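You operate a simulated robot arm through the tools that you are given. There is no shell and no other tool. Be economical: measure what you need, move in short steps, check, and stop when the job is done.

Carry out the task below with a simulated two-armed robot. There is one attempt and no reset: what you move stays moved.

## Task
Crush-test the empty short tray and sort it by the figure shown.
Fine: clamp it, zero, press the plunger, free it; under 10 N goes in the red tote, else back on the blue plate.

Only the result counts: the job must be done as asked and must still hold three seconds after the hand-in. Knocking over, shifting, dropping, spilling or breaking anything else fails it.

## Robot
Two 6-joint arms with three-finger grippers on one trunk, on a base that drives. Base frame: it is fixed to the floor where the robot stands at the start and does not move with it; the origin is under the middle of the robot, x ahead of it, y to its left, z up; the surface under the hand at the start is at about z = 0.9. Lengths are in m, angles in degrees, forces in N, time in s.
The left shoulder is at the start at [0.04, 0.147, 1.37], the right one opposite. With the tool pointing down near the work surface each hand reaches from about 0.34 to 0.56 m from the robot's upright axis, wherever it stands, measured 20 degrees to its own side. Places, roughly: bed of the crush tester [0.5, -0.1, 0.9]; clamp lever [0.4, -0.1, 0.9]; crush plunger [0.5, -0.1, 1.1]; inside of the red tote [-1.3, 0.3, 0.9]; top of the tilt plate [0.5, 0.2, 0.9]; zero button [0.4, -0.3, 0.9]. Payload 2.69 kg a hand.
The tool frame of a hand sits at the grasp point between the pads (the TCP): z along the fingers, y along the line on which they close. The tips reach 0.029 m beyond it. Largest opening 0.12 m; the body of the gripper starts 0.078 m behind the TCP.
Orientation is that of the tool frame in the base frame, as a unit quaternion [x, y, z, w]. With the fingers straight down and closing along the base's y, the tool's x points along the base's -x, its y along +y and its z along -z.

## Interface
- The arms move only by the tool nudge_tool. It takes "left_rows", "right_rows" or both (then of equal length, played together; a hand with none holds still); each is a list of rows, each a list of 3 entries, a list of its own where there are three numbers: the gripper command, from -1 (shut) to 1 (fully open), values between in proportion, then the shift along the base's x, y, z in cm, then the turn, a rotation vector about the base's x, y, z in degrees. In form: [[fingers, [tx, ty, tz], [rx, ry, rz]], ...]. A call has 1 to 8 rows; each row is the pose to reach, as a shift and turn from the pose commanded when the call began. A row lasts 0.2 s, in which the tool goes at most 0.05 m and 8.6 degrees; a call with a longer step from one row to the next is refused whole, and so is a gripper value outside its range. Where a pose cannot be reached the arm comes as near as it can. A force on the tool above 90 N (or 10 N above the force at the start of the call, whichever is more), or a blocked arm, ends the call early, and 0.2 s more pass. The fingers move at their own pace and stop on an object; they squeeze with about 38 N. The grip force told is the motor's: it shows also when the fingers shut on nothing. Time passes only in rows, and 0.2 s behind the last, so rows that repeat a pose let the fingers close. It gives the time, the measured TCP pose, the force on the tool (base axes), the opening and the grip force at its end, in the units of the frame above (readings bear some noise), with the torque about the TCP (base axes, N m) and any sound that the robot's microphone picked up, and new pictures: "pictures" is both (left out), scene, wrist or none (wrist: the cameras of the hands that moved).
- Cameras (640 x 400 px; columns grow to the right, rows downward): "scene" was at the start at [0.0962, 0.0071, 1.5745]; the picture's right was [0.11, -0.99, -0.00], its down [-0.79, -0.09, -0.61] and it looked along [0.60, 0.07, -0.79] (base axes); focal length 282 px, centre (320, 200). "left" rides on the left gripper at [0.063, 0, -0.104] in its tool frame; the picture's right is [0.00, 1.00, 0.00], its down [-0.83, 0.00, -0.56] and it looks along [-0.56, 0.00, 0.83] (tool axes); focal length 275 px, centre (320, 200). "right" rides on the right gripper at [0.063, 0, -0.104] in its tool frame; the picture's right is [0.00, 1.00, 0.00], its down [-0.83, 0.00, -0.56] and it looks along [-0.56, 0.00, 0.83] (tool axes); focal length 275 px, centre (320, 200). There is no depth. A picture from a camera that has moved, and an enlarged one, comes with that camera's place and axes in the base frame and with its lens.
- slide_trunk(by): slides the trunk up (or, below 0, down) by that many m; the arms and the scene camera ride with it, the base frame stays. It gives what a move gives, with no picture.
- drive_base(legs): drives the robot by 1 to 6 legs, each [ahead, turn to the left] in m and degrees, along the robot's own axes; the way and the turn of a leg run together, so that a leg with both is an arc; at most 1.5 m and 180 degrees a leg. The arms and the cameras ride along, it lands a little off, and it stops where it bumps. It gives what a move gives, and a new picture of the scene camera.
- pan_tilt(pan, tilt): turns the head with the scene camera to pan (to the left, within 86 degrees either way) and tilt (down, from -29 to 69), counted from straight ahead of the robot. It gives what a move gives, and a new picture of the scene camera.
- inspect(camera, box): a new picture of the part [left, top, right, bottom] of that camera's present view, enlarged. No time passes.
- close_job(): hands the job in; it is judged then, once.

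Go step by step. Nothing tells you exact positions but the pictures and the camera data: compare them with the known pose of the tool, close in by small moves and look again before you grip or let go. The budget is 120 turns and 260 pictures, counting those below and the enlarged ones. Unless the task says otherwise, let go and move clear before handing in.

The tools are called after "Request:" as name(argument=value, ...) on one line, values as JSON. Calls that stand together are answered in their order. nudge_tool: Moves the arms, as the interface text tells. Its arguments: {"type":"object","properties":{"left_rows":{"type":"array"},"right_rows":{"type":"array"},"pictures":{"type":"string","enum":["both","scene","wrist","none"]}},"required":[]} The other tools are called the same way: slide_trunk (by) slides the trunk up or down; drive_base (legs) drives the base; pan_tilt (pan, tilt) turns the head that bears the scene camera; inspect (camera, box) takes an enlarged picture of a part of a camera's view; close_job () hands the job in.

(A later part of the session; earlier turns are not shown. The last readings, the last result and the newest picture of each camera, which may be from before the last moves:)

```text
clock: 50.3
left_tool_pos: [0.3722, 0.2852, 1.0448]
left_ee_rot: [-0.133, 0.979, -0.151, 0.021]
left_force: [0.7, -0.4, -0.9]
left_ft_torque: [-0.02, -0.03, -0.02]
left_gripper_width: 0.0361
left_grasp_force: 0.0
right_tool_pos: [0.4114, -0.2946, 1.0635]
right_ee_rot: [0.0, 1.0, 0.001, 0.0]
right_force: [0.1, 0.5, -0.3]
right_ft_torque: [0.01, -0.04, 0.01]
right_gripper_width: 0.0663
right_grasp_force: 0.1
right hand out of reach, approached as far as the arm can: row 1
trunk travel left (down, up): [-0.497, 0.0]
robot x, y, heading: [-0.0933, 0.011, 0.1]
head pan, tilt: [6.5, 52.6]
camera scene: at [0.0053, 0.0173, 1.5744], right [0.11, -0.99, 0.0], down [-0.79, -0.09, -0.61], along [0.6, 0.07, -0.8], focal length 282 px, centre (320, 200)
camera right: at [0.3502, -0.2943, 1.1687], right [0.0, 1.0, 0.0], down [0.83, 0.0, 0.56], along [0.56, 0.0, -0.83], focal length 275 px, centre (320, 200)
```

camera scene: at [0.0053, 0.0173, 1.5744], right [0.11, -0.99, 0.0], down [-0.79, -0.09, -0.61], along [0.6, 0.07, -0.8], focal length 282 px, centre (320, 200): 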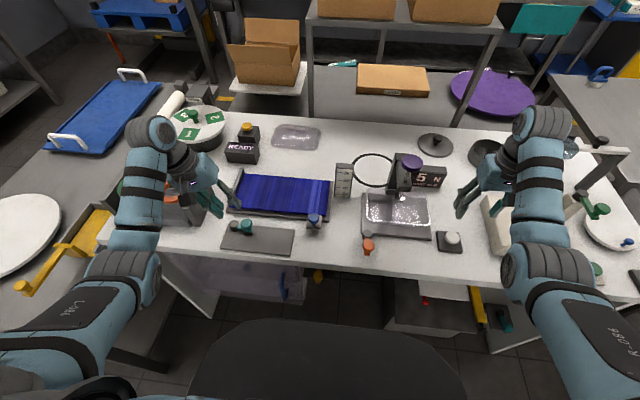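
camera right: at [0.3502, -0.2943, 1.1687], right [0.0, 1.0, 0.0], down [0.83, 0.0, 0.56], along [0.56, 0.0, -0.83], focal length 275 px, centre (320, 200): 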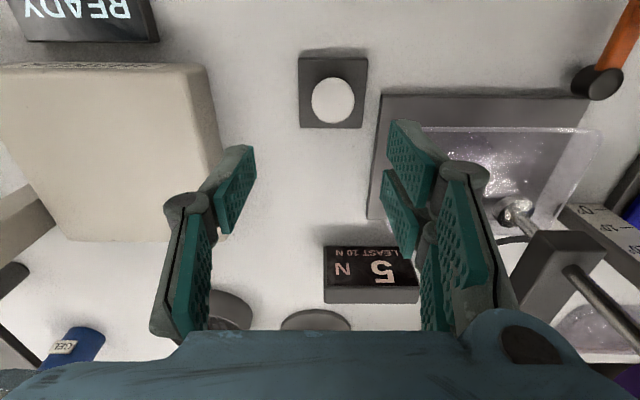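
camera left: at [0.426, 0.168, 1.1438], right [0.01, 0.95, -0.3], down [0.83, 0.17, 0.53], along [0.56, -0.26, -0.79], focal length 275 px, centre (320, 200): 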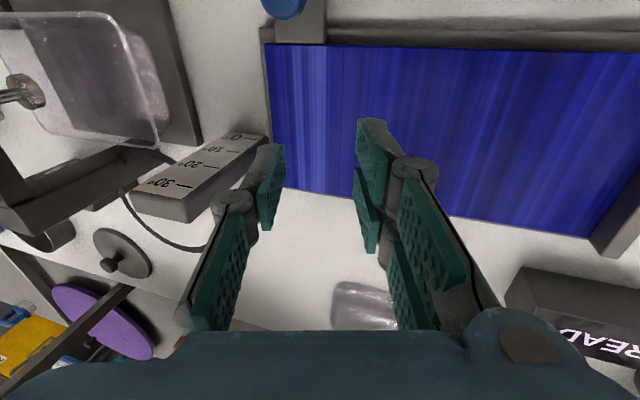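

Request:
nudge_tool(right_rows=[[0.2, [-2, 4, -1.5], [0, 0, 0]], [0.0, [-4, 8, -3], [0, 0, 0]], [-0.1, [-5, 12, -4], [0, 0, 0]], [-0.1, [-5.5, 16, -4.5], [0, 0, 0]], [-0.1, [-5.5, 20, -4.5], [0, 0, 0]], [-0.1, [-5.5, 22, -4.5], [0, 0, 0]]])

Request:
inspect(camera="scene", box=[320, 180, 440, 280])

```text
clock: 51.7
left_tool_pos: [0.3713, 0.2864, 1.0447]
left_ee_rot: [-0.133, 0.979, -0.151, 0.022]
left_force: [-0.1, -0.5, -0.2]
left_ft_torque: [0.0, 0.0, 0.0]
left_gripper_width: 0.0362
left_grasp_force: 0.1
right_tool_pos: [0.3599, -0.098, 1.0146]
right_ee_rot: [0.013, 1.0, -0.019, 0.001]
right_force: [-0.1, -0.4, 0.7]
right_ft_torque: [0.0, -0.02, -0.03]
right_gripper_width: 0.0544
right_grasp_force: 0.0
right hand out of reach, approached as far as the arm can: row 1, 2, 3, 4, 5
trunk travel left (down, up): [-0.497, 0.0]
robot x, y, heading: [-0.0962, 0.0072, 0.4]
head pan, tilt: [6.5, 52.6]
camera scene: at [0.004, 0.0166, 1.5745], right [0.11, -0.99, 0.0], down [-0.79, -0.09, -0.61], along [0.6, 0.07, -0.79], focal length 282 px, centre (320, 200)
camera right: at [0.2974, -0.0929, 1.1199], right [0.02, 1.0, -0.04], down [0.83, 0.0, 0.56], along [0.56, -0.04, -0.83], focal length 275 px, centre (320, 200)
```

scene: 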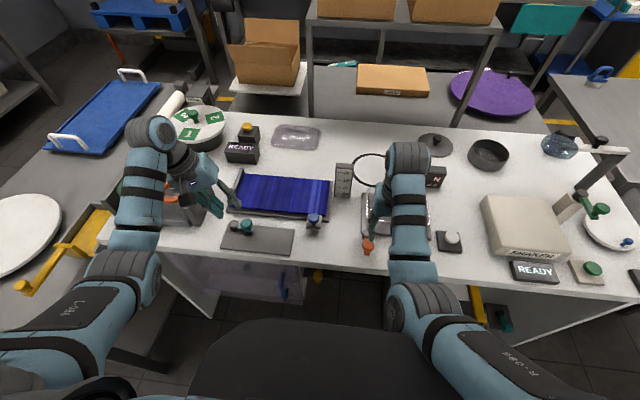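
right: 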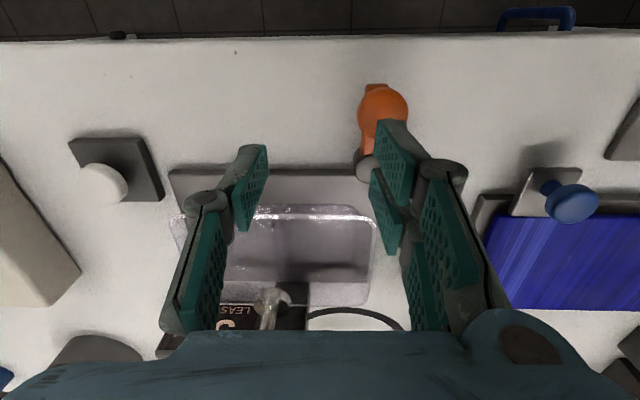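

```text
4.00 times, centred on (380, 230) of scene
camera zoom: at [0.004, 0.0166, 1.5745], right [0.11, -0.99, 0.0], down [-0.79, -0.09, -0.61], along [0.6, 0.07, -0.79], focal length 1128 px, centre (80, 80)
```

zoom: 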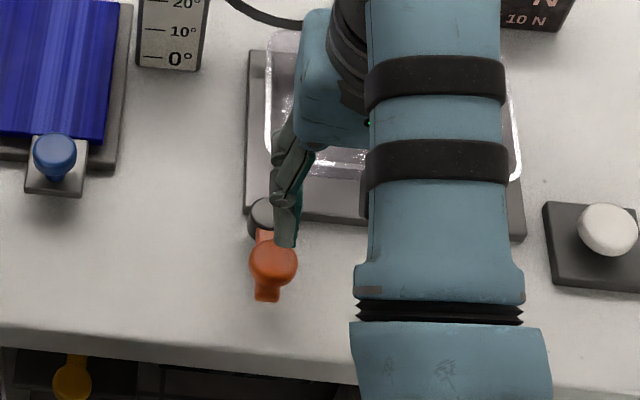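

Request:
nudge_tool(right_rows=[[-0.1, [-0.8, 1.8, -0.5], [0, 0, 0]], [-0.1, [-1.6, 3.5, -1.2], [0, 0, 0]], [-0.1, [-1.6, 3.5, -1.8], [0, 0, 0]]])

Request:
inspect(camera="scene", box=[320, 180, 440, 280])

```text
clock: 52.7
left_tool_pos: [0.3706, 0.2869, 1.0446]
left_ee_rot: [-0.133, 0.979, -0.152, 0.02]
left_force: [-0.7, -0.2, -1.1]
left_ft_torque: [-0.01, 0.0, 0.02]
left_gripper_width: 0.0359
left_grasp_force: 0.2
right_tool_pos: [0.3664, -0.1095, 1.0012]
right_ee_rot: [0.029, 0.999, -0.042, 0.014]
right_force: [0.0, 0.7, 0.4]
right_ft_torque: [-0.01, 0.02, 0.02]
right_gripper_width: 0.0541
right_grasp_force: 0.1
right hand out of reach, approached as far as the arm can: row 2, 3
trunk travel left (down, up): [-0.497, 0.0]
robot x, y, heading: [-0.0922, 0.0076, 0.0]
head pan, tilt: [6.5, 52.6]
stopped in row 3 (right hand): the arm was blocked; the commanded pose is now the measured one
camera scene: at [0.0036, 0.0166, 1.5745], right [0.11, -0.99, 0.0], down [-0.79, -0.09, -0.61], along [0.6, 0.07, -0.79], focal length 282 px, centre (320, 200)
camera right: at [0.3019, -0.0963, 1.1039], right [0.06, 0.99, -0.08], down [0.82, 0.0, 0.58], along [0.58, -0.1, -0.81], focal length 275 px, centre (320, 200)
```

scene: 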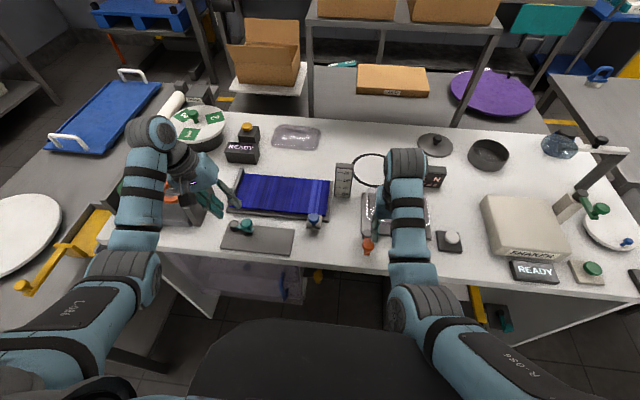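
right: 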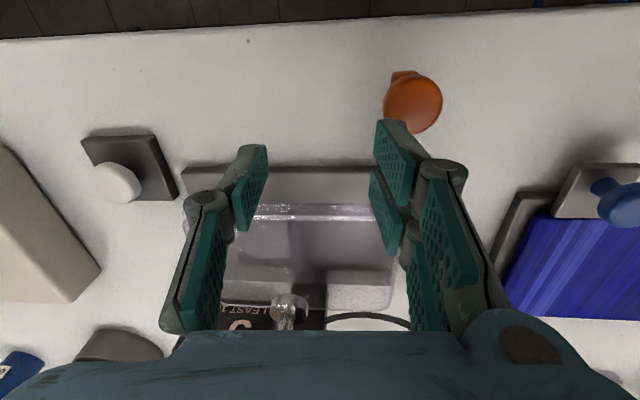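

```text
4.00 times, centred on (380, 230) of scene
camera zoom: at [0.0036, 0.0166, 1.5745], right [0.11, -0.99, 0.0], down [-0.79, -0.09, -0.61], along [0.6, 0.07, -0.79], focal length 1128 px, centre (80, 80)
```

zoom: 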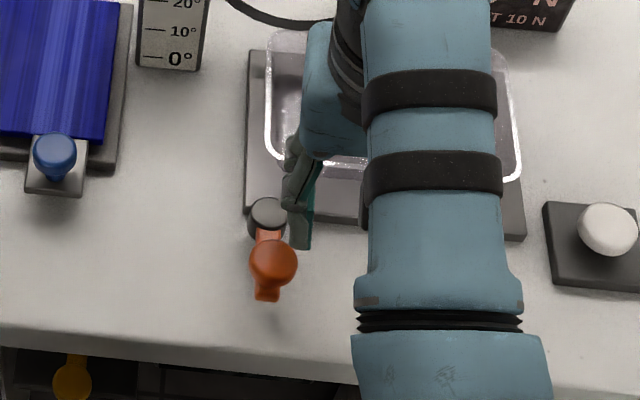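

The right arm's elbow hits the robot's own body when folded inward. I'll pull the hand aside, back the base a little more and turn it slightly left so the lever lies on the right arm's own side.

Request:
nudge_tool(right_rows=[[-0.1, [0.5, -4, 1.5], [0, 0, 0]], [-0.1, [1, -8, 3], [2, 0, 0]], [-0.1, [1, -12, 3], [5, 0, 3]], [-0.1, [1, -12, 3], [5, 0, 3]]], pictures="none")

Request:
drive_base(legs=[[-0.06, 0], [0, 10]])

Request:
nudge_tool(right_rows=[[-0.1, [0, 0, 0], [0, 0, 0]]])

```text
clock: 53.7
left_tool_pos: [0.3689, 0.2858, 1.0456]
left_ee_rot: [-0.132, 0.979, -0.152, 0.023]
left_force: [-0.3, 0.2, -0.3]
left_ft_torque: [-0.01, 0.01, -0.02]
left_gripper_width: 0.0358
left_grasp_force: 0.0
right_tool_pos: [0.3832, -0.2241, 1.0214]
right_ee_rot: [0.0, 1.0, 0.005, 0.013]
right_force: [-0.4, 0.2, 0.4]
right_ft_torque: [0.01, 0.02, -0.02]
right_gripper_width: 0.0539
right_grasp_force: 0.0
right hand out of reach, approached as far as the arm can: row 2, 3, 4
trunk travel left (down, up): [-0.497, 0.0]
robot x, y, heading: [-0.095, 0.0082, 0.2]
head pan, tilt: [6.5, 52.6]
```

```text
clock: 55.4
left_tool_pos: [0.2594, 0.3591, 1.044]
left_ee_rot: [-0.217, 0.964, -0.148, 0.033]
left_force: [0.8, -0.6, -0.6]
left_ft_torque: [-0.02, 0.0, -0.01]
left_gripper_width: 0.0361
left_grasp_force: 0.1
right_tool_pos: [0.3587, -0.141, 1.0165]
right_ee_rot: [-0.085, 0.996, 0.007, 0.01]
right_force: [1.1, -0.1, 0.4]
right_ft_torque: [0.03, 0.03, -0.02]
right_gripper_width: 0.0543
right_grasp_force: 0.1
trunk travel left (down, up): [-0.497, 0.0]
robot x, y, heading: [-0.1535, 0.0089, 9.7]
head pan, tilt: [6.5, 52.6]
camera scene: at [-0.054, 0.0302, 1.5742], right [0.28, -0.96, 0.0], down [-0.76, -0.22, -0.6], along [0.58, 0.17, -0.8], focal length 282 px, centre (320, 200)
```

scene: 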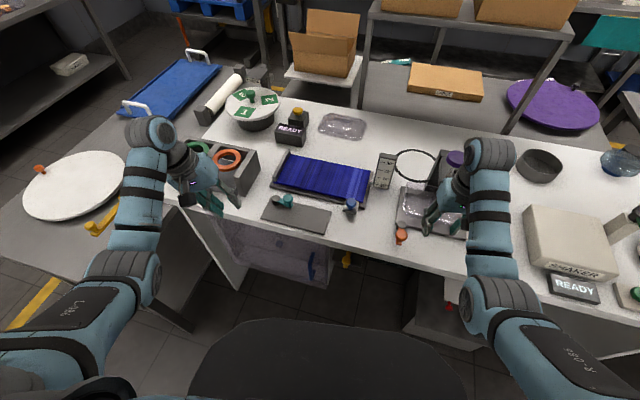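

```text
clock: 55.8
left_tool_pos: [0.2536, 0.3615, 1.0445]
left_ee_rot: [-0.217, 0.964, -0.15, 0.036]
left_force: [-0.4, 0.3, 0.4]
left_ft_torque: [0.0, -0.04, 0.02]
left_gripper_width: 0.0359
left_grasp_force: 0.1
right_tool_pos: [0.3552, -0.1385, 1.0211]
right_ee_rot: [-0.086, 0.996, 0.005, 0.012]
right_force: [0.5, 0.4, 0.3]
right_ft_torque: [0.02, -0.02, 0.0]
right_gripper_width: 0.0539
right_grasp_force: 0.0
trunk travel left (down, up): [-0.497, 0.0]
robot x, y, heading: [-0.1536, 0.0094, 10.2]
head pan, tilt: [6.5, 52.6]
camera scene: at [-0.0615, 0.0336, 1.5746], right [0.28, -0.96, 0.0], down [-0.76, -0.22, -0.61], along [0.58, 0.17, -0.79], focal length 282 px, centre (320, 200)
camera right: at [0.2917, -0.1505, 1.1245], right [-0.17, 0.98, 0.01], down [0.81, 0.14, 0.58], along [0.57, 0.11, -0.82], focal length 275 px, centre (320, 200)
```

scene: 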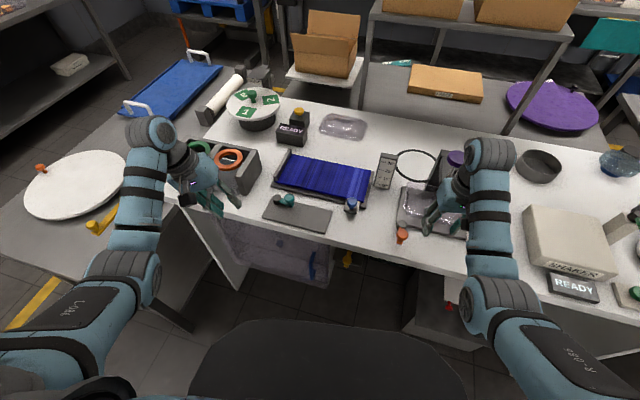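
right: 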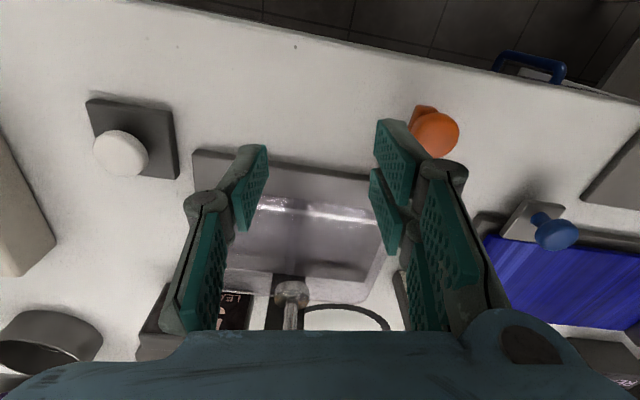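

Request:
nudge_tool(right_rows=[[-0.1, [-0.3, 3, -0.5], [0, 0, -4]], [-0.1, [-0.8, 6, -1], [0, 0, -8]], [-0.1, [-1, 7.5, -2], [0, 0, -9.5]], [-0.1, [-1, 7.5, -2], [0, 0, -9.5]]])

Request:
inspect(camera="scene", box=[350, 170, 470, 270])

```text
clock: 56.8
left_tool_pos: [0.256, 0.3611, 1.0451]
left_ee_rot: [-0.218, 0.964, -0.149, 0.035]
left_force: [0.0, -0.3, 0.0]
left_ft_torque: [0.0, 0.02, -0.01]
left_gripper_width: 0.0359
left_grasp_force: 0.1
right_tool_pos: [0.3464, -0.0647, 1.0009]
right_ee_rot: [-0.001, 1.0, 0.005, 0.012]
right_force: [-0.2, 0.0, -0.5]
right_ft_torque: [0.01, -0.01, -0.05]
right_gripper_width: 0.054
right_grasp_force: 0.0
trunk travel left (down, up): [-0.497, 0.0]
robot x, y, heading: [-0.1542, 0.0096, 9.9]
head pan, tilt: [6.5, 52.6]
camera scene: at [-0.0588, 0.032, 1.5745], right [0.28, -0.96, 0.0], down [-0.76, -0.22, -0.61], along [0.58, 0.17, -0.79], focal length 282 px, centre (320, 200)
camera right: at [0.2828, -0.0654, 1.1037], right [-0.01, 1.0, 0.01], down [0.82, 0.0, 0.58], along [0.58, 0.01, -0.82], focal length 275 px, centre (320, 200)
```

scene: 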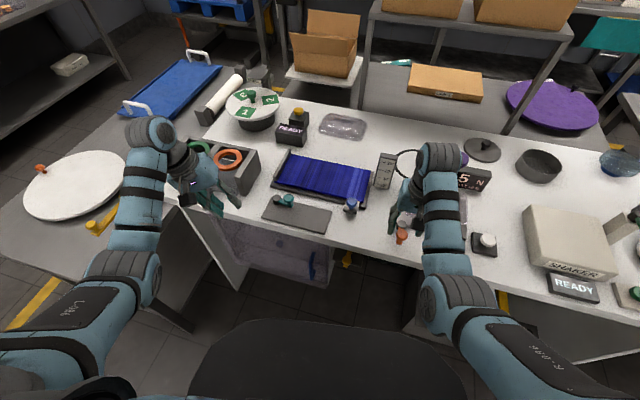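
right: 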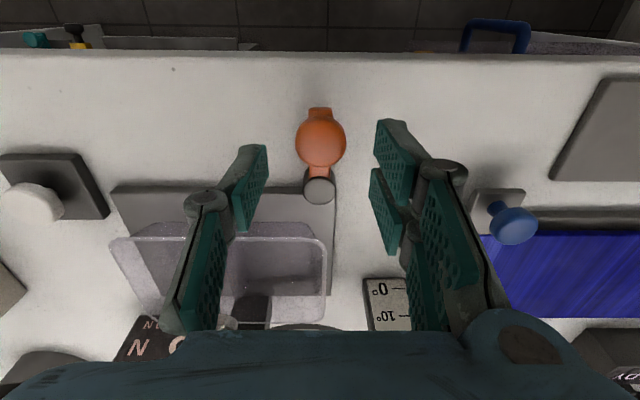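

```text
4.00 times, centred on (410, 220) of scene
camera zoom: at [-0.0588, 0.032, 1.5745], right [0.28, -0.96, 0.0], down [-0.76, -0.22, -0.61], along [0.58, 0.17, -0.79], focal length 1128 px, centre (-40, 120)
```

zoom: 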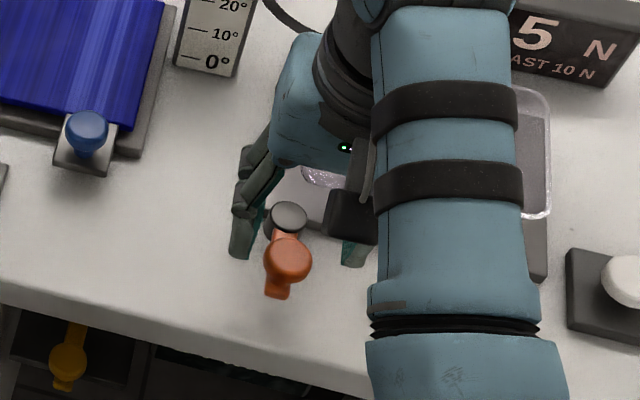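

Knob is centred between the fingers. Descending and gripping it.

Request:
nudge_tool(right_rows=[[-0.1, [0, 0, -1.5], [0, 0, 0]], [-0.1, [0, 0, -3.1], [0, 0, 0]], [-0.4, [0, 0, -3.1], [0, 0, 0]], [-0.56, [0, 0, -3.1], [0, 0, 0]], [-0.6, [0, 0, -3.1], [0, 0, 0]]], pictures="wrist")

Request:
inspect(camera="scene", box=[350, 170, 470, 270])

```text
clock: 58.0
left_tool_pos: [0.2568, 0.3609, 1.045]
left_ee_rot: [-0.217, 0.964, -0.148, 0.034]
left_force: [0.0, 0.8, 0.5]
left_ft_torque: [-0.02, -0.04, -0.01]
left_gripper_width: 0.0359
left_grasp_force: 0.0
right_tool_pos: [0.3468, -0.0651, 0.9694]
right_ee_rot: [-0.001, 1.0, 0.005, 0.011]
right_force: [0.4, -0.9, -3.4]
right_ft_torque: [-0.04, -0.44, -0.01]
right_gripper_width: 0.028
right_grasp_force: 45.3
trunk travel left (down, up): [-0.497, 0.0]
robot x, y, heading: [-0.1539, 0.0116, 9.8]
head pan, tilt: [6.5, 52.6]
camera right: at [0.2824, -0.0654, 1.0725], right [-0.01, 1.0, 0.01], down [0.82, 0.0, 0.58], along [0.58, 0.01, -0.82], focal length 275 px, centre (320, 200)
```

right: 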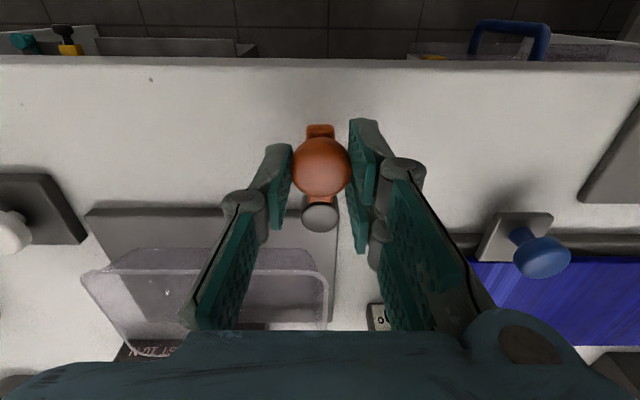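

```text
4.00 times, centred on (410, 220) of scene
camera zoom: at [-0.059, 0.0327, 1.5744], right [0.28, -0.96, 0.0], down [-0.76, -0.22, -0.61], along [0.58, 0.17, -0.79], focal length 1128 px, centre (-40, 120)
```

zoom: 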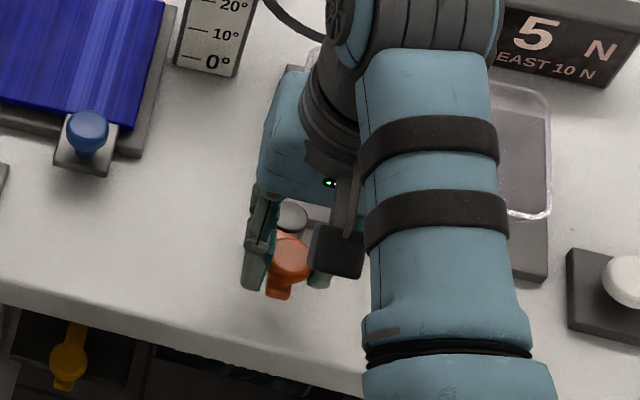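

Request:
nudge_tool(right_rows=[[-0.52, [0, 0, 0], [0, 0, 0]], [-0.52, [0.07, -0.85, 0], [0, 0, 0]], [-0.52, [0.3, -1.68, 0], [0, 0, 0]]], pictures="wrist")

```text
clock: 58.8
left_tool_pos: [0.2557, 0.3609, 1.0441]
left_ee_rot: [-0.217, 0.964, -0.148, 0.035]
left_force: [0.0, 0.8, 0.3]
left_ft_torque: [-0.01, 0.02, -0.02]
left_gripper_width: 0.036
left_grasp_force: 0.0
right_tool_pos: [0.3484, -0.081, 0.9702]
right_ee_rot: [-0.001, 1.0, 0.005, 0.013]
right_force: [-0.1, -0.4, -0.7]
right_ft_torque: [-0.03, -0.01, -0.01]
right_gripper_width: 0.0294
right_grasp_force: 0.6
trunk travel left (down, up): [-0.497, 0.0]
robot x, y, heading: [-0.1506, 0.0088, 10.1]
head pan, tilt: [6.5, 52.6]
camera right: at [0.285, -0.0824, 1.0726], right [-0.01, 1.0, 0.01], down [0.82, 0.0, 0.58], along [0.58, 0.01, -0.82], focal length 275 px, centre (320, 200)
```

right: 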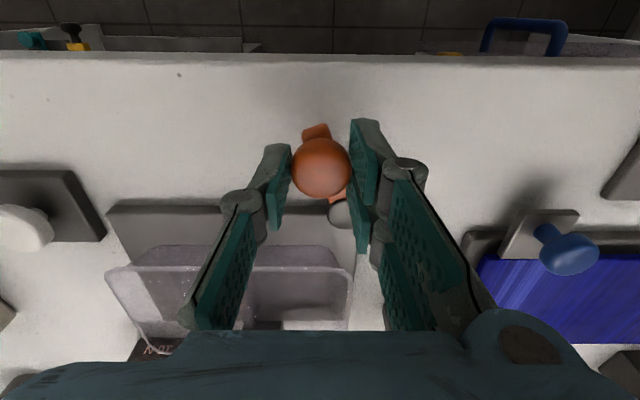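

The lever swings freely toward -y. Continuing along its arc.

Request:
nudge_tool(right_rows=[[-0.55, [0.29, -0.66, 0.2], [0, 0, 0]], [-0.55, [0.69, -1.27, 0.4], [0, 0, 0]], [-0.55, [1.17, -1.81, 0.4], [0, 0, 0]], [-0.55, [1.72, -2.28, 0.4], [0, 0, 0]]])

Request:
inspect(camera="scene", box=[350, 170, 470, 270])

```text
clock: 59.8
left_tool_pos: [0.2534, 0.3633, 1.0459]
left_ee_rot: [-0.217, 0.964, -0.15, 0.034]
left_force: [-0.2, -0.5, 0.6]
left_ft_torque: [-0.01, 0.01, -0.02]
left_gripper_width: 0.0361
left_grasp_force: 0.1
right_tool_pos: [0.3645, -0.1022, 0.974]
right_ee_rot: [-0.002, 1.0, 0.004, 0.011]
right_force: [-6.5, 5.6, -1.4]
right_ft_torque: [0.06, 0.39, 0.37]
right_gripper_width: 0.0285
right_grasp_force: 44.8
trunk travel left (down, up): [-0.497, 0.0]
robot x, y, heading: [-0.149, 0.011, 9.9]
head pan, tilt: [6.5, 52.6]
camera scene: at [-0.061, 0.0347, 1.5745], right [0.28, -0.96, 0.0], down [-0.76, -0.23, -0.61], along [0.58, 0.17, -0.79], focal length 282 px, centre (320, 200)
camera right: at [0.3008, -0.1031, 1.0768], right [-0.01, 1.0, 0.01], down [0.82, 0.0, 0.57], along [0.57, 0.01, -0.82], focal length 275 px, centre (320, 200)
```

scene: 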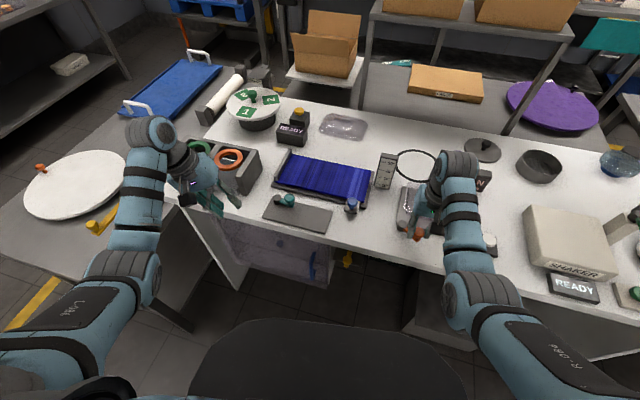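
right: 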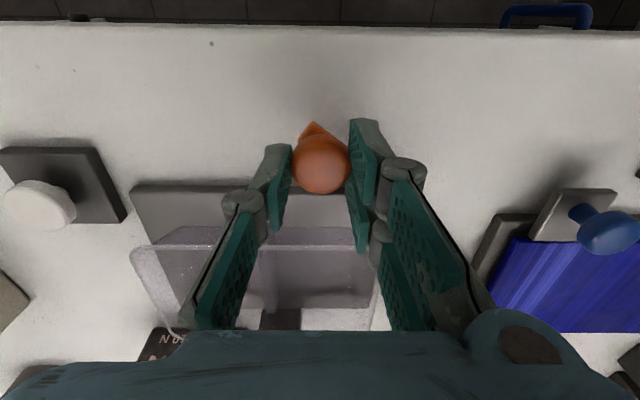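

```text
4.00 times, centred on (410, 220) of scene
camera zoom: at [-0.061, 0.0347, 1.5745], right [0.28, -0.96, 0.0], down [-0.76, -0.23, -0.61], along [0.58, 0.17, -0.79], focal length 1128 px, centre (-40, 120)
```

zoom: 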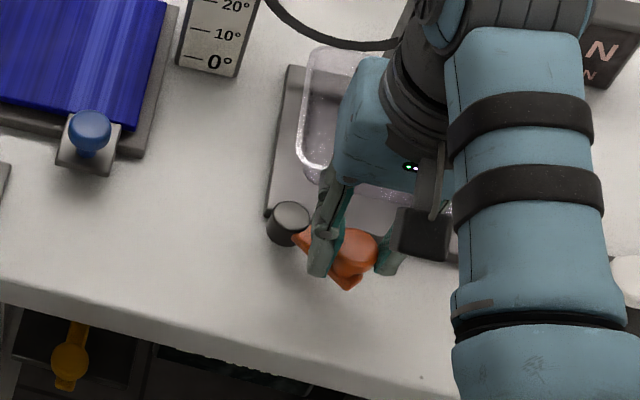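

Request:
nudge_tool(right_rows=[[-0.55, [0.62, -0.39, 0], [0, 0, 0]], [-0.55, [1.28, -0.67, 0], [0, 0, 0]], [-0.55, [1.99, -0.86, 0], [0, 0, 0]], [-0.55, [2.71, -0.94, 0], [0, 0, 0]]])

Request:
inspect(camera="scene", box=[350, 170, 470, 270])

```text
clock: 60.8
left_tool_pos: [0.2516, 0.3626, 1.0464]
left_ee_rot: [-0.217, 0.964, -0.15, 0.038]
left_force: [-0.7, 0.0, -0.5]
left_ft_torque: [0.0, -0.04, 0.01]
left_gripper_width: 0.036
left_grasp_force: 0.0
right_tool_pos: [0.3874, -0.1111, 0.9744]
right_ee_rot: [-0.003, 1.0, 0.005, 0.01]
right_force: [-29.1, 9.6, -11.8]
right_ft_torque: [0.19, 0.36, 0.23]
right_gripper_width: 0.0285
right_grasp_force: 44.7
trunk travel left (down, up): [-0.497, 0.0]
robot x, y, heading: [-0.1554, 0.0103, 9.9]
head pan, tilt: [6.5, 52.6]
camera scene: at [-0.0662, 0.0355, 1.5747], right [0.28, -0.96, 0.0], down [-0.76, -0.23, -0.61], along [0.59, 0.17, -0.79], focal length 282 px, centre (320, 200)
camera right: at [0.3235, -0.1124, 1.0775], right [-0.01, 1.0, 0.01], down [0.82, 0.0, 0.57], along [0.57, 0.01, -0.82], focal length 275 px, centre (320, 200)
```

scene: 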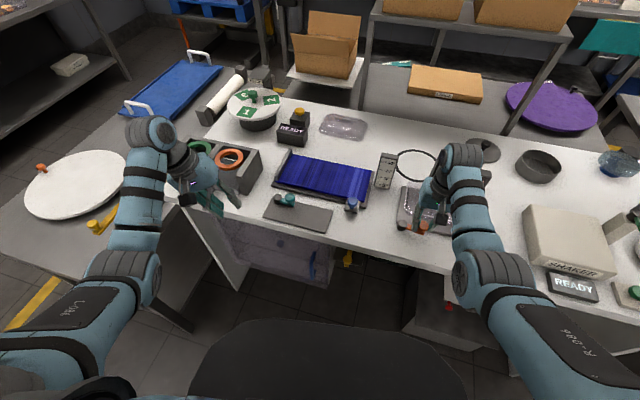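
right: 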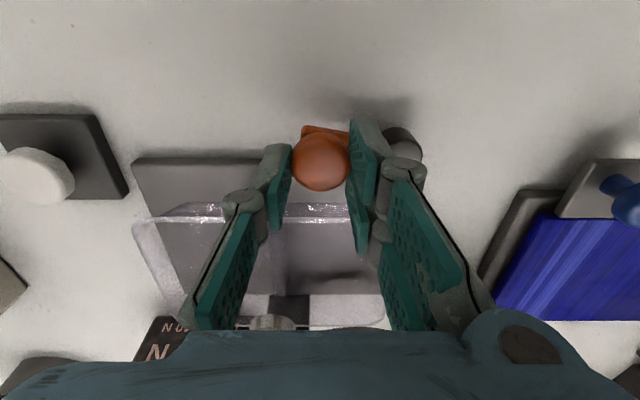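

```text
4.00 times, centred on (410, 220) of scene
camera zoom: at [-0.0662, 0.0355, 1.5747], right [0.28, -0.96, 0.0], down [-0.76, -0.23, -0.61], along [0.59, 0.17, -0.79], focal length 1128 px, centre (-40, 120)
```

zoom: 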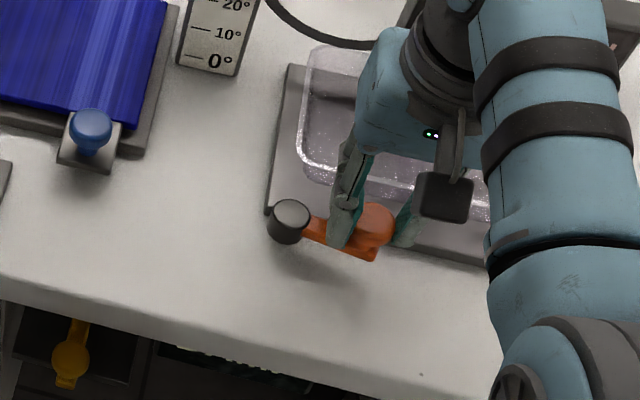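

Request:
nudge_tool(right_rows=[[-0.55, [0.5, 0, 0.2], [0, 0, 0]], [-0.55, [0.5, 0, 0.2], [0, 0, 0]]], pictures="none")

Request:
inspect(camera="scene", box=[390, 200, 450, 250])

```text
clock: 61.4
left_tool_pos: [0.2522, 0.3641, 1.0457]
left_ee_rot: [-0.217, 0.964, -0.151, 0.036]
left_force: [-0.4, -0.5, -0.2]
left_ft_torque: [-0.01, 0.01, -0.01]
left_gripper_width: 0.0359
left_grasp_force: 0.0
right_tool_pos: [0.3944, -0.1113, 0.977]
right_ee_rot: [-0.003, 1.0, 0.003, 0.012]
right_force: [-30.8, 12.5, -11.5]
right_ft_torque: [0.31, 0.28, 0.23]
right_gripper_width: 0.029
right_grasp_force: 44.7
trunk travel left (down, up): [-0.497, 0.0]
robot x, y, heading: [-0.1531, 0.0107, 10.1]
head pan, tilt: [6.5, 52.6]
```

```text
8.00 times, centred on (420, 225) of scene
camera zoom: at [-0.0659, 0.0363, 1.5748], right [0.28, -0.96, 0.0], down [-0.76, -0.23, -0.61], along [0.59, 0.17, -0.79], focal length 2255 px, centre (-480, 0)
```

zoom: 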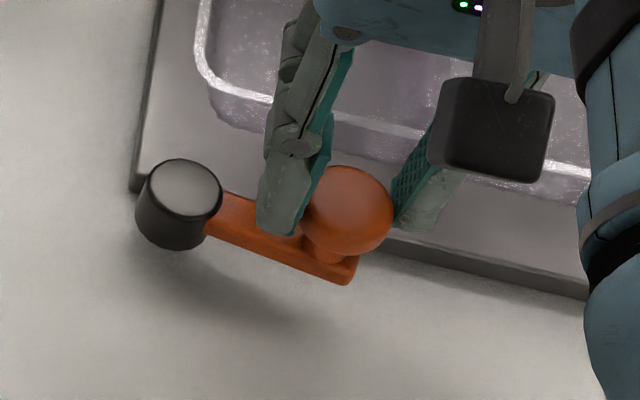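

The lever has hit its stop, lying across the front of the bed. Releasing it and lifting off.

Request:
nudge_tool(right_rows=[[-0.55, [-0.7, 0, 0], [0, 0, 0]], [-0.2, [-0.7, 0, 0], [0, 0, 0]], [-0.1, [-0.7, 0, 0], [0, 0, 0]], [-0.1, [-0.7, 0, 2.5], [0, 0, 0]], [-0.1, [-0.7, -3, 4.5], [0, 0, 0]], [-0.1, [-0.7, -8, 4.5], [0, 0, 0]], [-0.1, [-0.7, -12.5, 4.5], [0, 0, 0]]])

Request:
inspect(camera="scene", box=[370, 150, 490, 260])

```text
clock: 63.0
left_tool_pos: [0.2557, 0.3603, 1.0458]
left_ee_rot: [-0.217, 0.964, -0.149, 0.035]
left_force: [-0.1, -0.1, 0.5]
left_ft_torque: [0.01, -0.02, 0.0]
left_gripper_width: 0.0357
left_grasp_force: 0.1
right_tool_pos: [0.3908, -0.2409, 1.0208]
right_ee_rot: [-0.003, 1.0, 0.005, 0.012]
right_force: [-0.3, -0.4, 0.6]
right_ft_torque: [0.05, -0.01, -0.01]
right_gripper_width: 0.0541
right_grasp_force: 0.0
trunk travel left (down, up): [-0.497, 0.0]
robot x, y, heading: [-0.1567, 0.0078, 10.1]
head pan, tilt: [6.5, 52.6]
camera scene: at [-0.0595, 0.0309, 1.5745], right [0.28, -0.96, 0.0], down [-0.76, -0.22, -0.61], along [0.58, 0.17, -0.79], focal length 282 px, centre (320, 200)
camera right: at [0.3273, -0.2424, 1.1237], right [-0.01, 1.0, 0.01], down [0.82, 0.0, 0.58], along [0.58, 0.01, -0.82], focal length 275 px, centre (320, 200)
```

scene: 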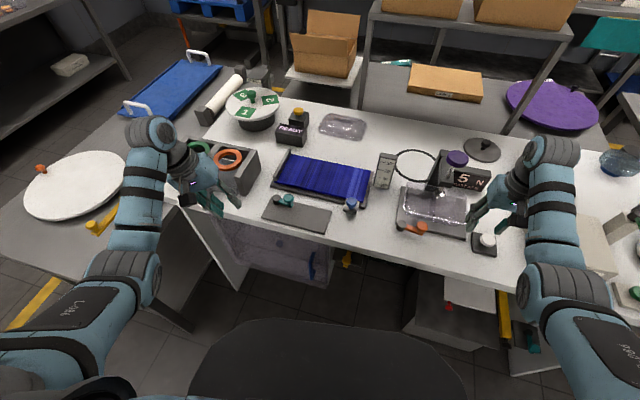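
right: 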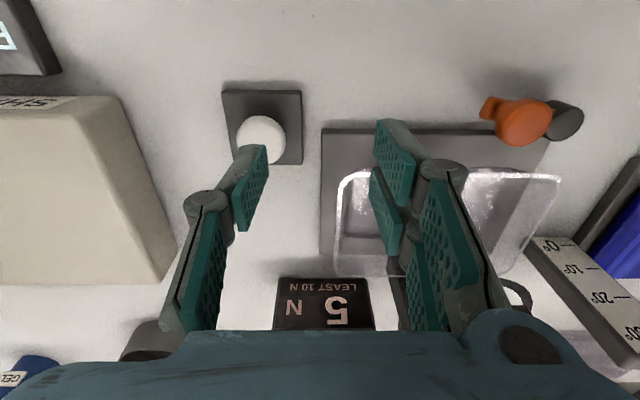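

```text
3.64 times, centred on (430, 205) of scene
camera zoom: at [-0.0595, 0.0309, 1.5745], right [0.28, -0.96, 0.0], down [-0.76, -0.22, -0.61], along [0.58, 0.17, -0.79], focal length 1025 px, centre (-80, 182)
```

zoom: 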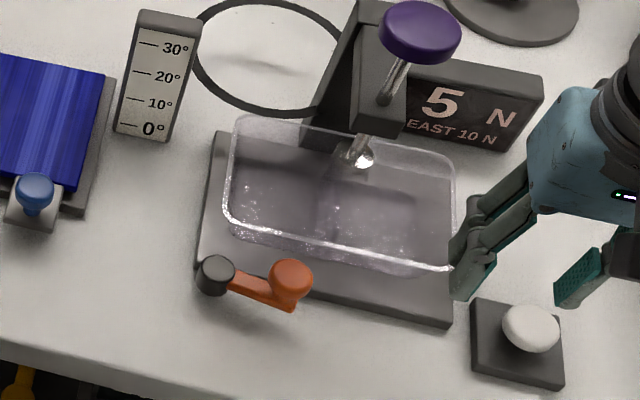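

Lever is closed over the bed front. Now to the zero button: drive a little forward so the right hand can reach it.

Request:
nudge_tool(left_rows=[[-0.4, [1, -4, 0], [0, 0, 0]], [-0.4, [2, -8, 0], [0, 0, 0]]], right_rows=[[-0.7, [-1, -1, 0], [0, 0, 0]], [-1, [-1, -2, 0], [0, 0, 0]]], pictures="none")

Request:
drive_base(legs=[[0.055, -4]])

Request:
nudge_tool(right_rows=[[-1, [0, 0, 0], [0, 0, 0]], [-1, [0, 0, 0], [0, 0, 0]]])

```text
clock: 63.6
left_tool_pos: [0.2796, 0.2785, 1.0439]
left_ee_rot: [-0.217, 0.964, -0.148, 0.035]
left_force: [0.7, 0.2, 0.9]
left_ft_torque: [0.05, 0.0, 0.0]
left_gripper_width: 0.036
left_grasp_force: 0.0
right_tool_pos: [0.3816, -0.2615, 1.0188]
right_ee_rot: [-0.002, 1.0, 0.007, 0.011]
right_force: [-0.3, -0.3, -0.1]
right_ft_torque: [0.04, 0.02, -0.05]
right_gripper_width: 0.0001
right_grasp_force: 28.6
trunk travel left (down, up): [-0.497, 0.0]
robot x, y, heading: [-0.152, 0.0081, 9.6]
head pan, tilt: [6.5, 52.6]
```

```text
clock: 64.5
left_tool_pos: [0.3429, 0.2595, 1.0467]
left_ee_rot: [-0.182, 0.971, -0.152, 0.034]
left_force: [1.1, -0.3, -0.4]
left_ft_torque: [-0.03, 0.01, -0.04]
left_gripper_width: 0.036
left_grasp_force: 0.0
right_tool_pos: [0.407, -0.2892, 1.0251]
right_ee_rot: [0.033, 0.999, 0.003, 0.017]
right_force: [0.4, -2.1, -0.6]
right_ft_torque: [0.01, -0.01, -0.02]
right_gripper_width: 0.0
right_grasp_force: 28.5
trunk travel left (down, up): [-0.497, 0.0]
robot x, y, heading: [-0.0944, 0.0187, 6.1]
head pan, tilt: [6.5, 52.6]
camera scene: at [-0.0138, 0.0349, 1.5751], right [0.22, -0.98, 0.0], down [-0.77, -0.17, -0.61], along [0.6, 0.13, -0.79], focal length 282 px, centre (320, 200)
```

scene: 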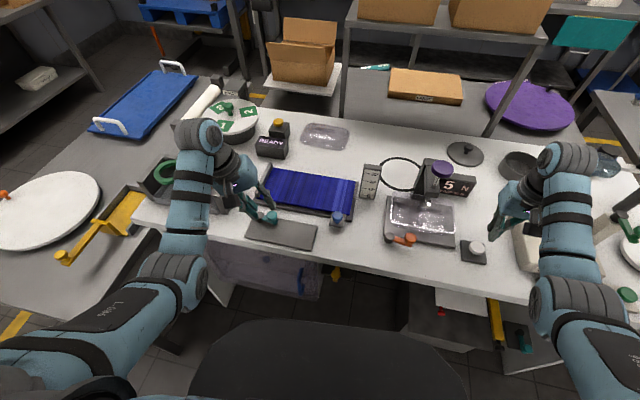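

```text
clock: 65.1
left_tool_pos: [0.3507, 0.2592, 1.0429]
left_ee_rot: [-0.183, 0.971, -0.151, 0.031]
left_force: [-0.3, -0.3, -0.1]
left_ft_torque: [0.02, -0.02, -0.02]
left_gripper_width: 0.0359
left_grasp_force: 0.0
right_tool_pos: [0.4154, -0.2892, 1.0205]
right_ee_rot: [0.032, 0.999, 0.004, 0.013]
right_force: [-0.2, -0.1, 0.9]
right_ft_torque: [-0.02, -0.02, 0.03]
right_gripper_width: 0.0
right_grasp_force: 28.5
trunk travel left (down, up): [-0.497, 0.0]
robot x, y, heading: [-0.0976, 0.0186, 5.8]
head pan, tilt: [6.5, 52.6]
camera scene: at [-0.0007, 0.0346, 1.5743], right [0.22, -0.98, 0.0], down [-0.78, -0.17, -0.61], along [0.59, 0.13, -0.8], focal length 282 px, centre (320, 200)
camera right: at [0.3514, -0.285, 1.1238], right [0.06, 1.0, 0.01], down [0.81, -0.06, 0.58], along [0.58, -0.03, -0.82], focal length 275 px, centre (320, 200)
```

scene: 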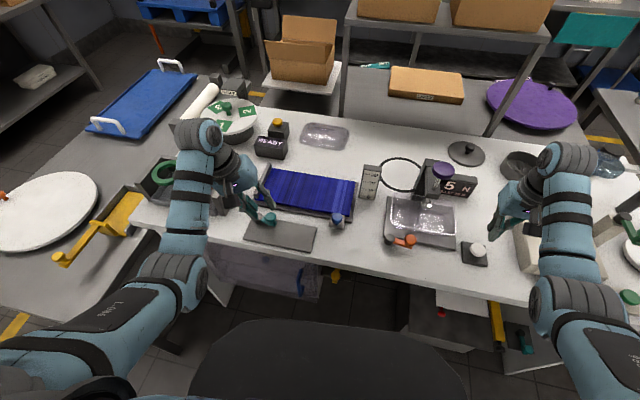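
right: 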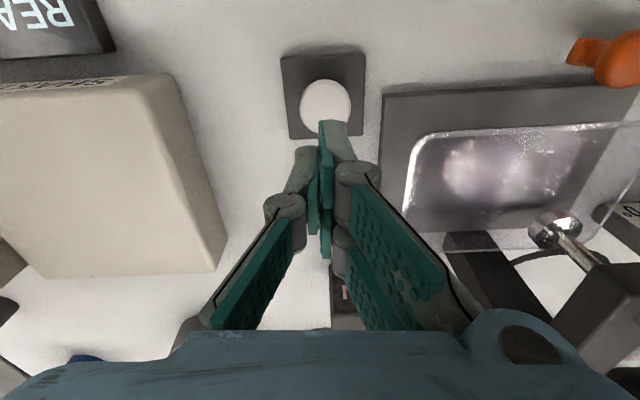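

Aligning over the zero button and pressing in small steps.

Request:
nudge_tool(right_rows=[[-1, [-0.9, 0.6, -1], [0, 0, 0]], [-1, [-0.9, 0.6, -3.5], [0, 0, 0]], [-1, [-0.9, 0.6, -4.5], [0, 0, 0]]])

Request:
inspect(camera="scene", box=[420, 150, 530, 270])

```text
clock: 65.9
left_tool_pos: [0.3476, 0.2596, 1.0437]
left_ee_rot: [-0.183, 0.971, -0.15, 0.032]
left_force: [-0.3, -0.3, -0.2]
left_ft_torque: [-0.01, -0.02, 0.0]
left_gripper_width: 0.0358
left_grasp_force: 0.0
right_tool_pos: [0.4047, -0.2832, 0.9752]
right_ee_rot: [0.033, 0.999, 0.003, 0.015]
right_force: [0.5, 0.2, 0.1]
right_ft_torque: [0.04, 0.03, 0.0]
right_gripper_width: 0.0
right_grasp_force: 28.7
trunk travel left (down, up): [-0.497, 0.0]
robot x, y, heading: [-0.096, 0.0169, 6.0]
head pan, tilt: [6.5, 52.6]
camera scene: at [-0.0042, 0.0339, 1.5745], right [0.22, -0.98, 0.0], down [-0.78, -0.17, -0.61], along [0.59, 0.13, -0.79], focal length 282 px, centre (320, 200)
camera right: at [0.3401, -0.2796, 1.0798], right [0.06, 1.0, 0.01], down [0.81, -0.06, 0.58], along [0.58, -0.03, -0.82], focal length 275 px, centre (320, 200)
```

scene: 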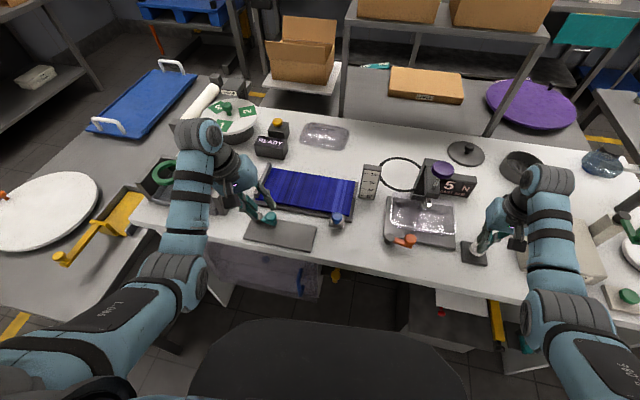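
right: 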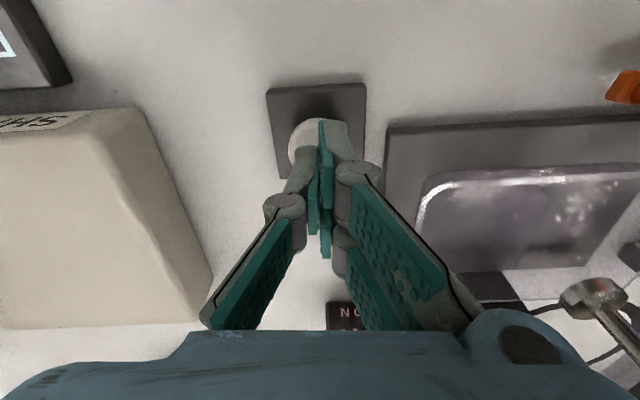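

```text
3.33 times, centred on (475, 210) of scene
camera zoom: at [-0.0042, 0.0339, 1.5745], right [0.22, -0.98, 0.0], down [-0.78, -0.17, -0.61], along [0.59, 0.13, -0.79], focal length 940 px, centre (-197, 167)
```

zoom: 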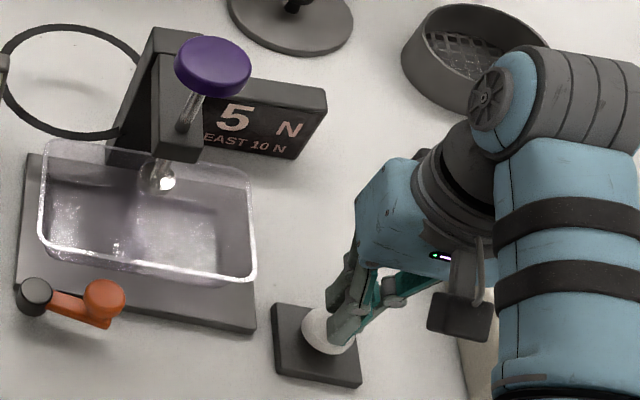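

Request:
nudge_tool(right_rows=[[-1, [-0.3, 0, -0.5], [0, 0, 0]], [-1, [-0.3, 0, -1.0], [0, 0, 0]], [-1, [-0.3, 0, -1.4], [0, 0, 0]]], pictures="none")

Request:
inspect(camera="scene", box=[420, 150, 530, 270])

```text
clock: 66.7
left_tool_pos: [0.3491, 0.2573, 1.0451]
left_ee_rot: [-0.183, 0.971, -0.15, 0.031]
left_force: [-0.5, -0.1, -0.6]
left_ft_torque: [0.01, 0.03, -0.02]
left_gripper_width: 0.036
left_grasp_force: 0.1
right_tool_pos: [0.4011, -0.2828, 0.9616]
right_ee_rot: [0.033, 0.999, 0.004, 0.013]
right_force: [0.6, 0.3, -0.8]
right_ft_torque: [-0.01, -0.01, -0.01]
right_gripper_width: 0.0002
right_grasp_force: 28.3
trunk travel left (down, up): [-0.497, 0.0]
robot x, y, heading: [-0.0941, 0.0153, 5.9]
head pan, tilt: [6.5, 52.6]
```

```text
3.33 times, centred on (475, 210) of scene
camera zoom: at [-0.0035, 0.034, 1.5745], right [0.22, -0.98, 0.0], down [-0.78, -0.17, -0.61], along [0.59, 0.13, -0.79], focal length 940 px, centre (-197, 167)
```

zoom: 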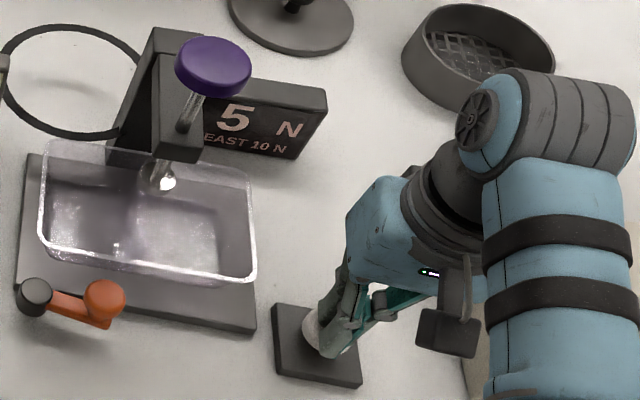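

Request:
nudge_tool(right_rows=[[-1, [0.4, 0.2, -0.4], [0, 0, 0]], [-1, [0.4, 0.2, -0.8], [0, 0, 0]]])

Request:
inspect(camera="scene", box=[430, 160, 500, 270])

```text
clock: 67.3
left_tool_pos: [0.3473, 0.2589, 1.0439]
left_ee_rot: [-0.183, 0.971, -0.151, 0.032]
left_force: [-0.2, 0.1, 0.0]
left_ft_torque: [-0.02, 0.0, 0.01]
left_gripper_width: 0.0357
left_grasp_force: 0.0
right_tool_pos: [0.4056, -0.2819, 0.9546]
right_ee_rot: [0.033, 0.999, 0.004, 0.014]
right_force: [0.1, 0.1, 3.6]
right_ft_torque: [-0.03, 0.02, 0.04]
right_gripper_width: 0.0061
right_grasp_force: 28.6
trunk travel left (down, up): [-0.497, 0.0]
robot x, y, heading: [-0.0978, 0.0188, 5.9]
head pan, tilt: [6.5, 52.6]
heard: click
camera scene: at [-0.0037, 0.0343, 1.5745], right [0.22, -0.98, 0.0], down [-0.78, -0.17, -0.61], along [0.59, 0.13, -0.79], focal length 282 px, centre (320, 200)
camera right: at [0.3413, -0.2775, 1.0577], right [0.06, 1.0, 0.01], down [0.81, -0.06, 0.58], along [0.58, -0.03, -0.82], focal length 275 px, centre (320, 200)
```

scene: 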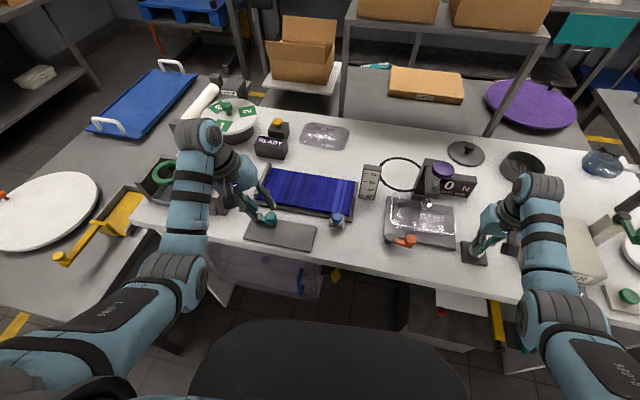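
right: 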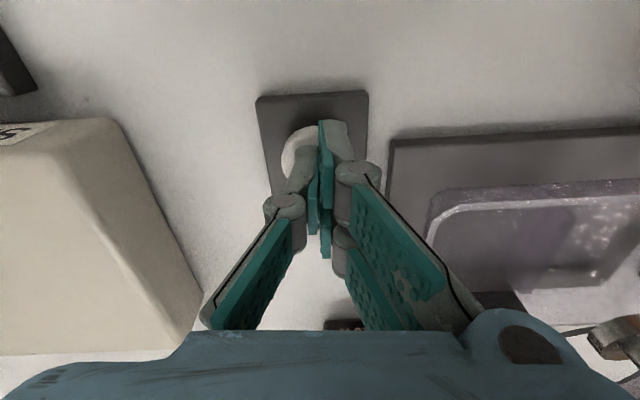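

```text
3.64 times, centred on (465, 215) of scene
camera zoom: at [-0.0037, 0.0343, 1.5745], right [0.22, -0.98, 0.0], down [-0.78, -0.17, -0.61], along [0.59, 0.13, -0.79], focal length 1025 px, centre (-207, 146)
```

zoom: 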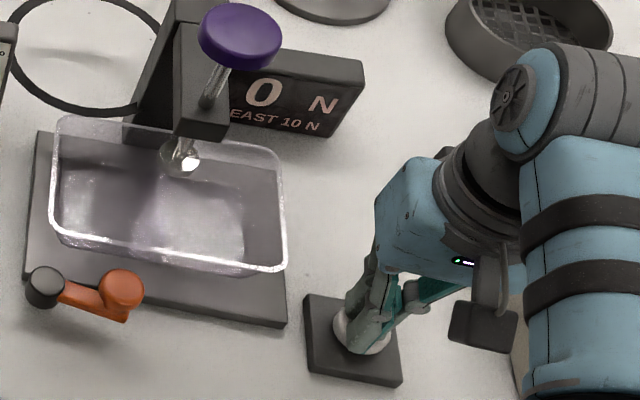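

Click heard and the display reads 0 N. Now raising the right hand and heading over to the plunger knob.

Request:
nudge_tool(right_rows=[[-1, [0, 0, 4], [0, 0, 0]], [-1, [1, 0, 8], [0, 0, 0]], [-1, [3, 0, 12], [0, 0, 0]], [-1, [5, 1, 16], [0, 0, 0]], [-1, [7, 2, 19.5], [0, 0, 0]], [-1, [7.3, 4, 22], [0, 0, 0]], [-1, [7.3, 6, 22], [0, 0, 0]], [-1, [7.3, 6, 22], [0, 0, 0]]])

Request:
inspect(camera="scene", box=[400, 140, 500, 260])

```text
clock: 69.1
left_tool_pos: [0.3496, 0.2594, 1.0439]
left_ee_rot: [-0.183, 0.971, -0.151, 0.031]
left_force: [-0.5, -0.7, 0.7]
left_ft_torque: [0.02, 0.01, 0.03]
left_gripper_width: 0.036
left_grasp_force: 0.0
right_tool_pos: [0.4825, -0.222, 1.174]
right_ee_rot: [0.033, 0.999, 0.004, 0.013]
right_force: [0.2, -0.2, 0.9]
right_ft_torque: [0.01, 0.01, -0.03]
right_gripper_width: 0.0
right_grasp_force: 28.5
right hand out of reach, approached as far as the arm can: row 6, 7, 8
trunk travel left (down, up): [-0.497, 0.0]
robot x, y, heading: [-0.0987, 0.018, 6.0]
head pan, tilt: [6.5, 52.6]
camera scene: at [-0.003, 0.0339, 1.5745], right [0.22, -0.98, 0.0], down [-0.78, -0.17, -0.61], along [0.59, 0.13, -0.79], focal length 282 px, centre (320, 200)
camera right: at [0.4191, -0.218, 1.277], right [0.06, 1.0, 0.01], down [0.81, -0.06, 0.58], along [0.58, -0.03, -0.82], focal length 275 px, centre (320, 200)
```

scene: 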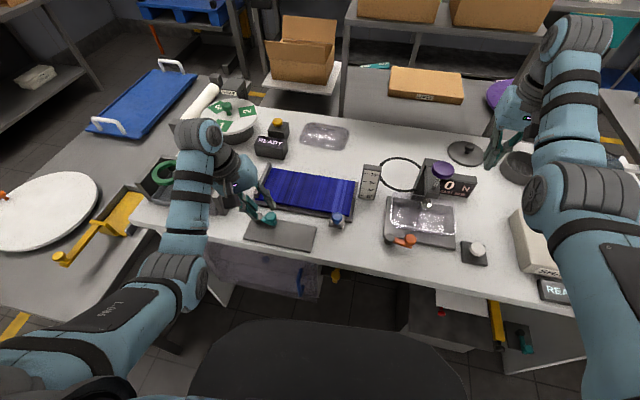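
right: 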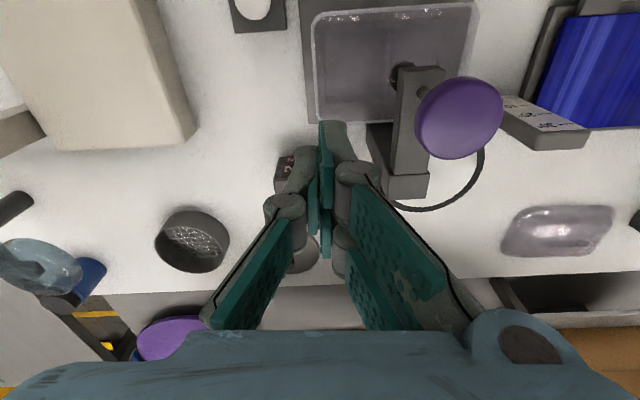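

```text
3.33 times, centred on (450, 200) of scene
camera zoom: at [-0.003, 0.0339, 1.5745], right [0.22, -0.98, 0.0], down [-0.78, -0.17, -0.61], along [0.59, 0.13, -0.79], focal length 940 px, centre (-113, 200)
```

zoom: 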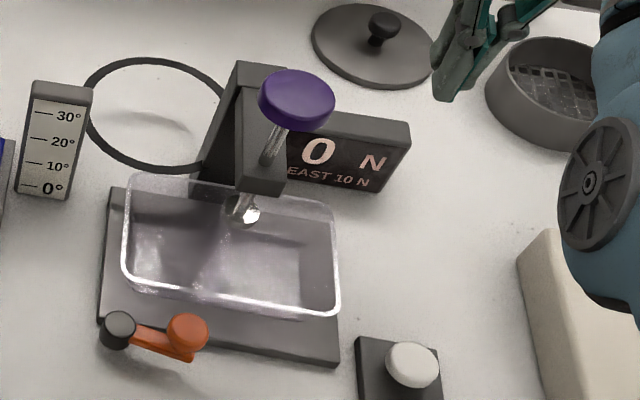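

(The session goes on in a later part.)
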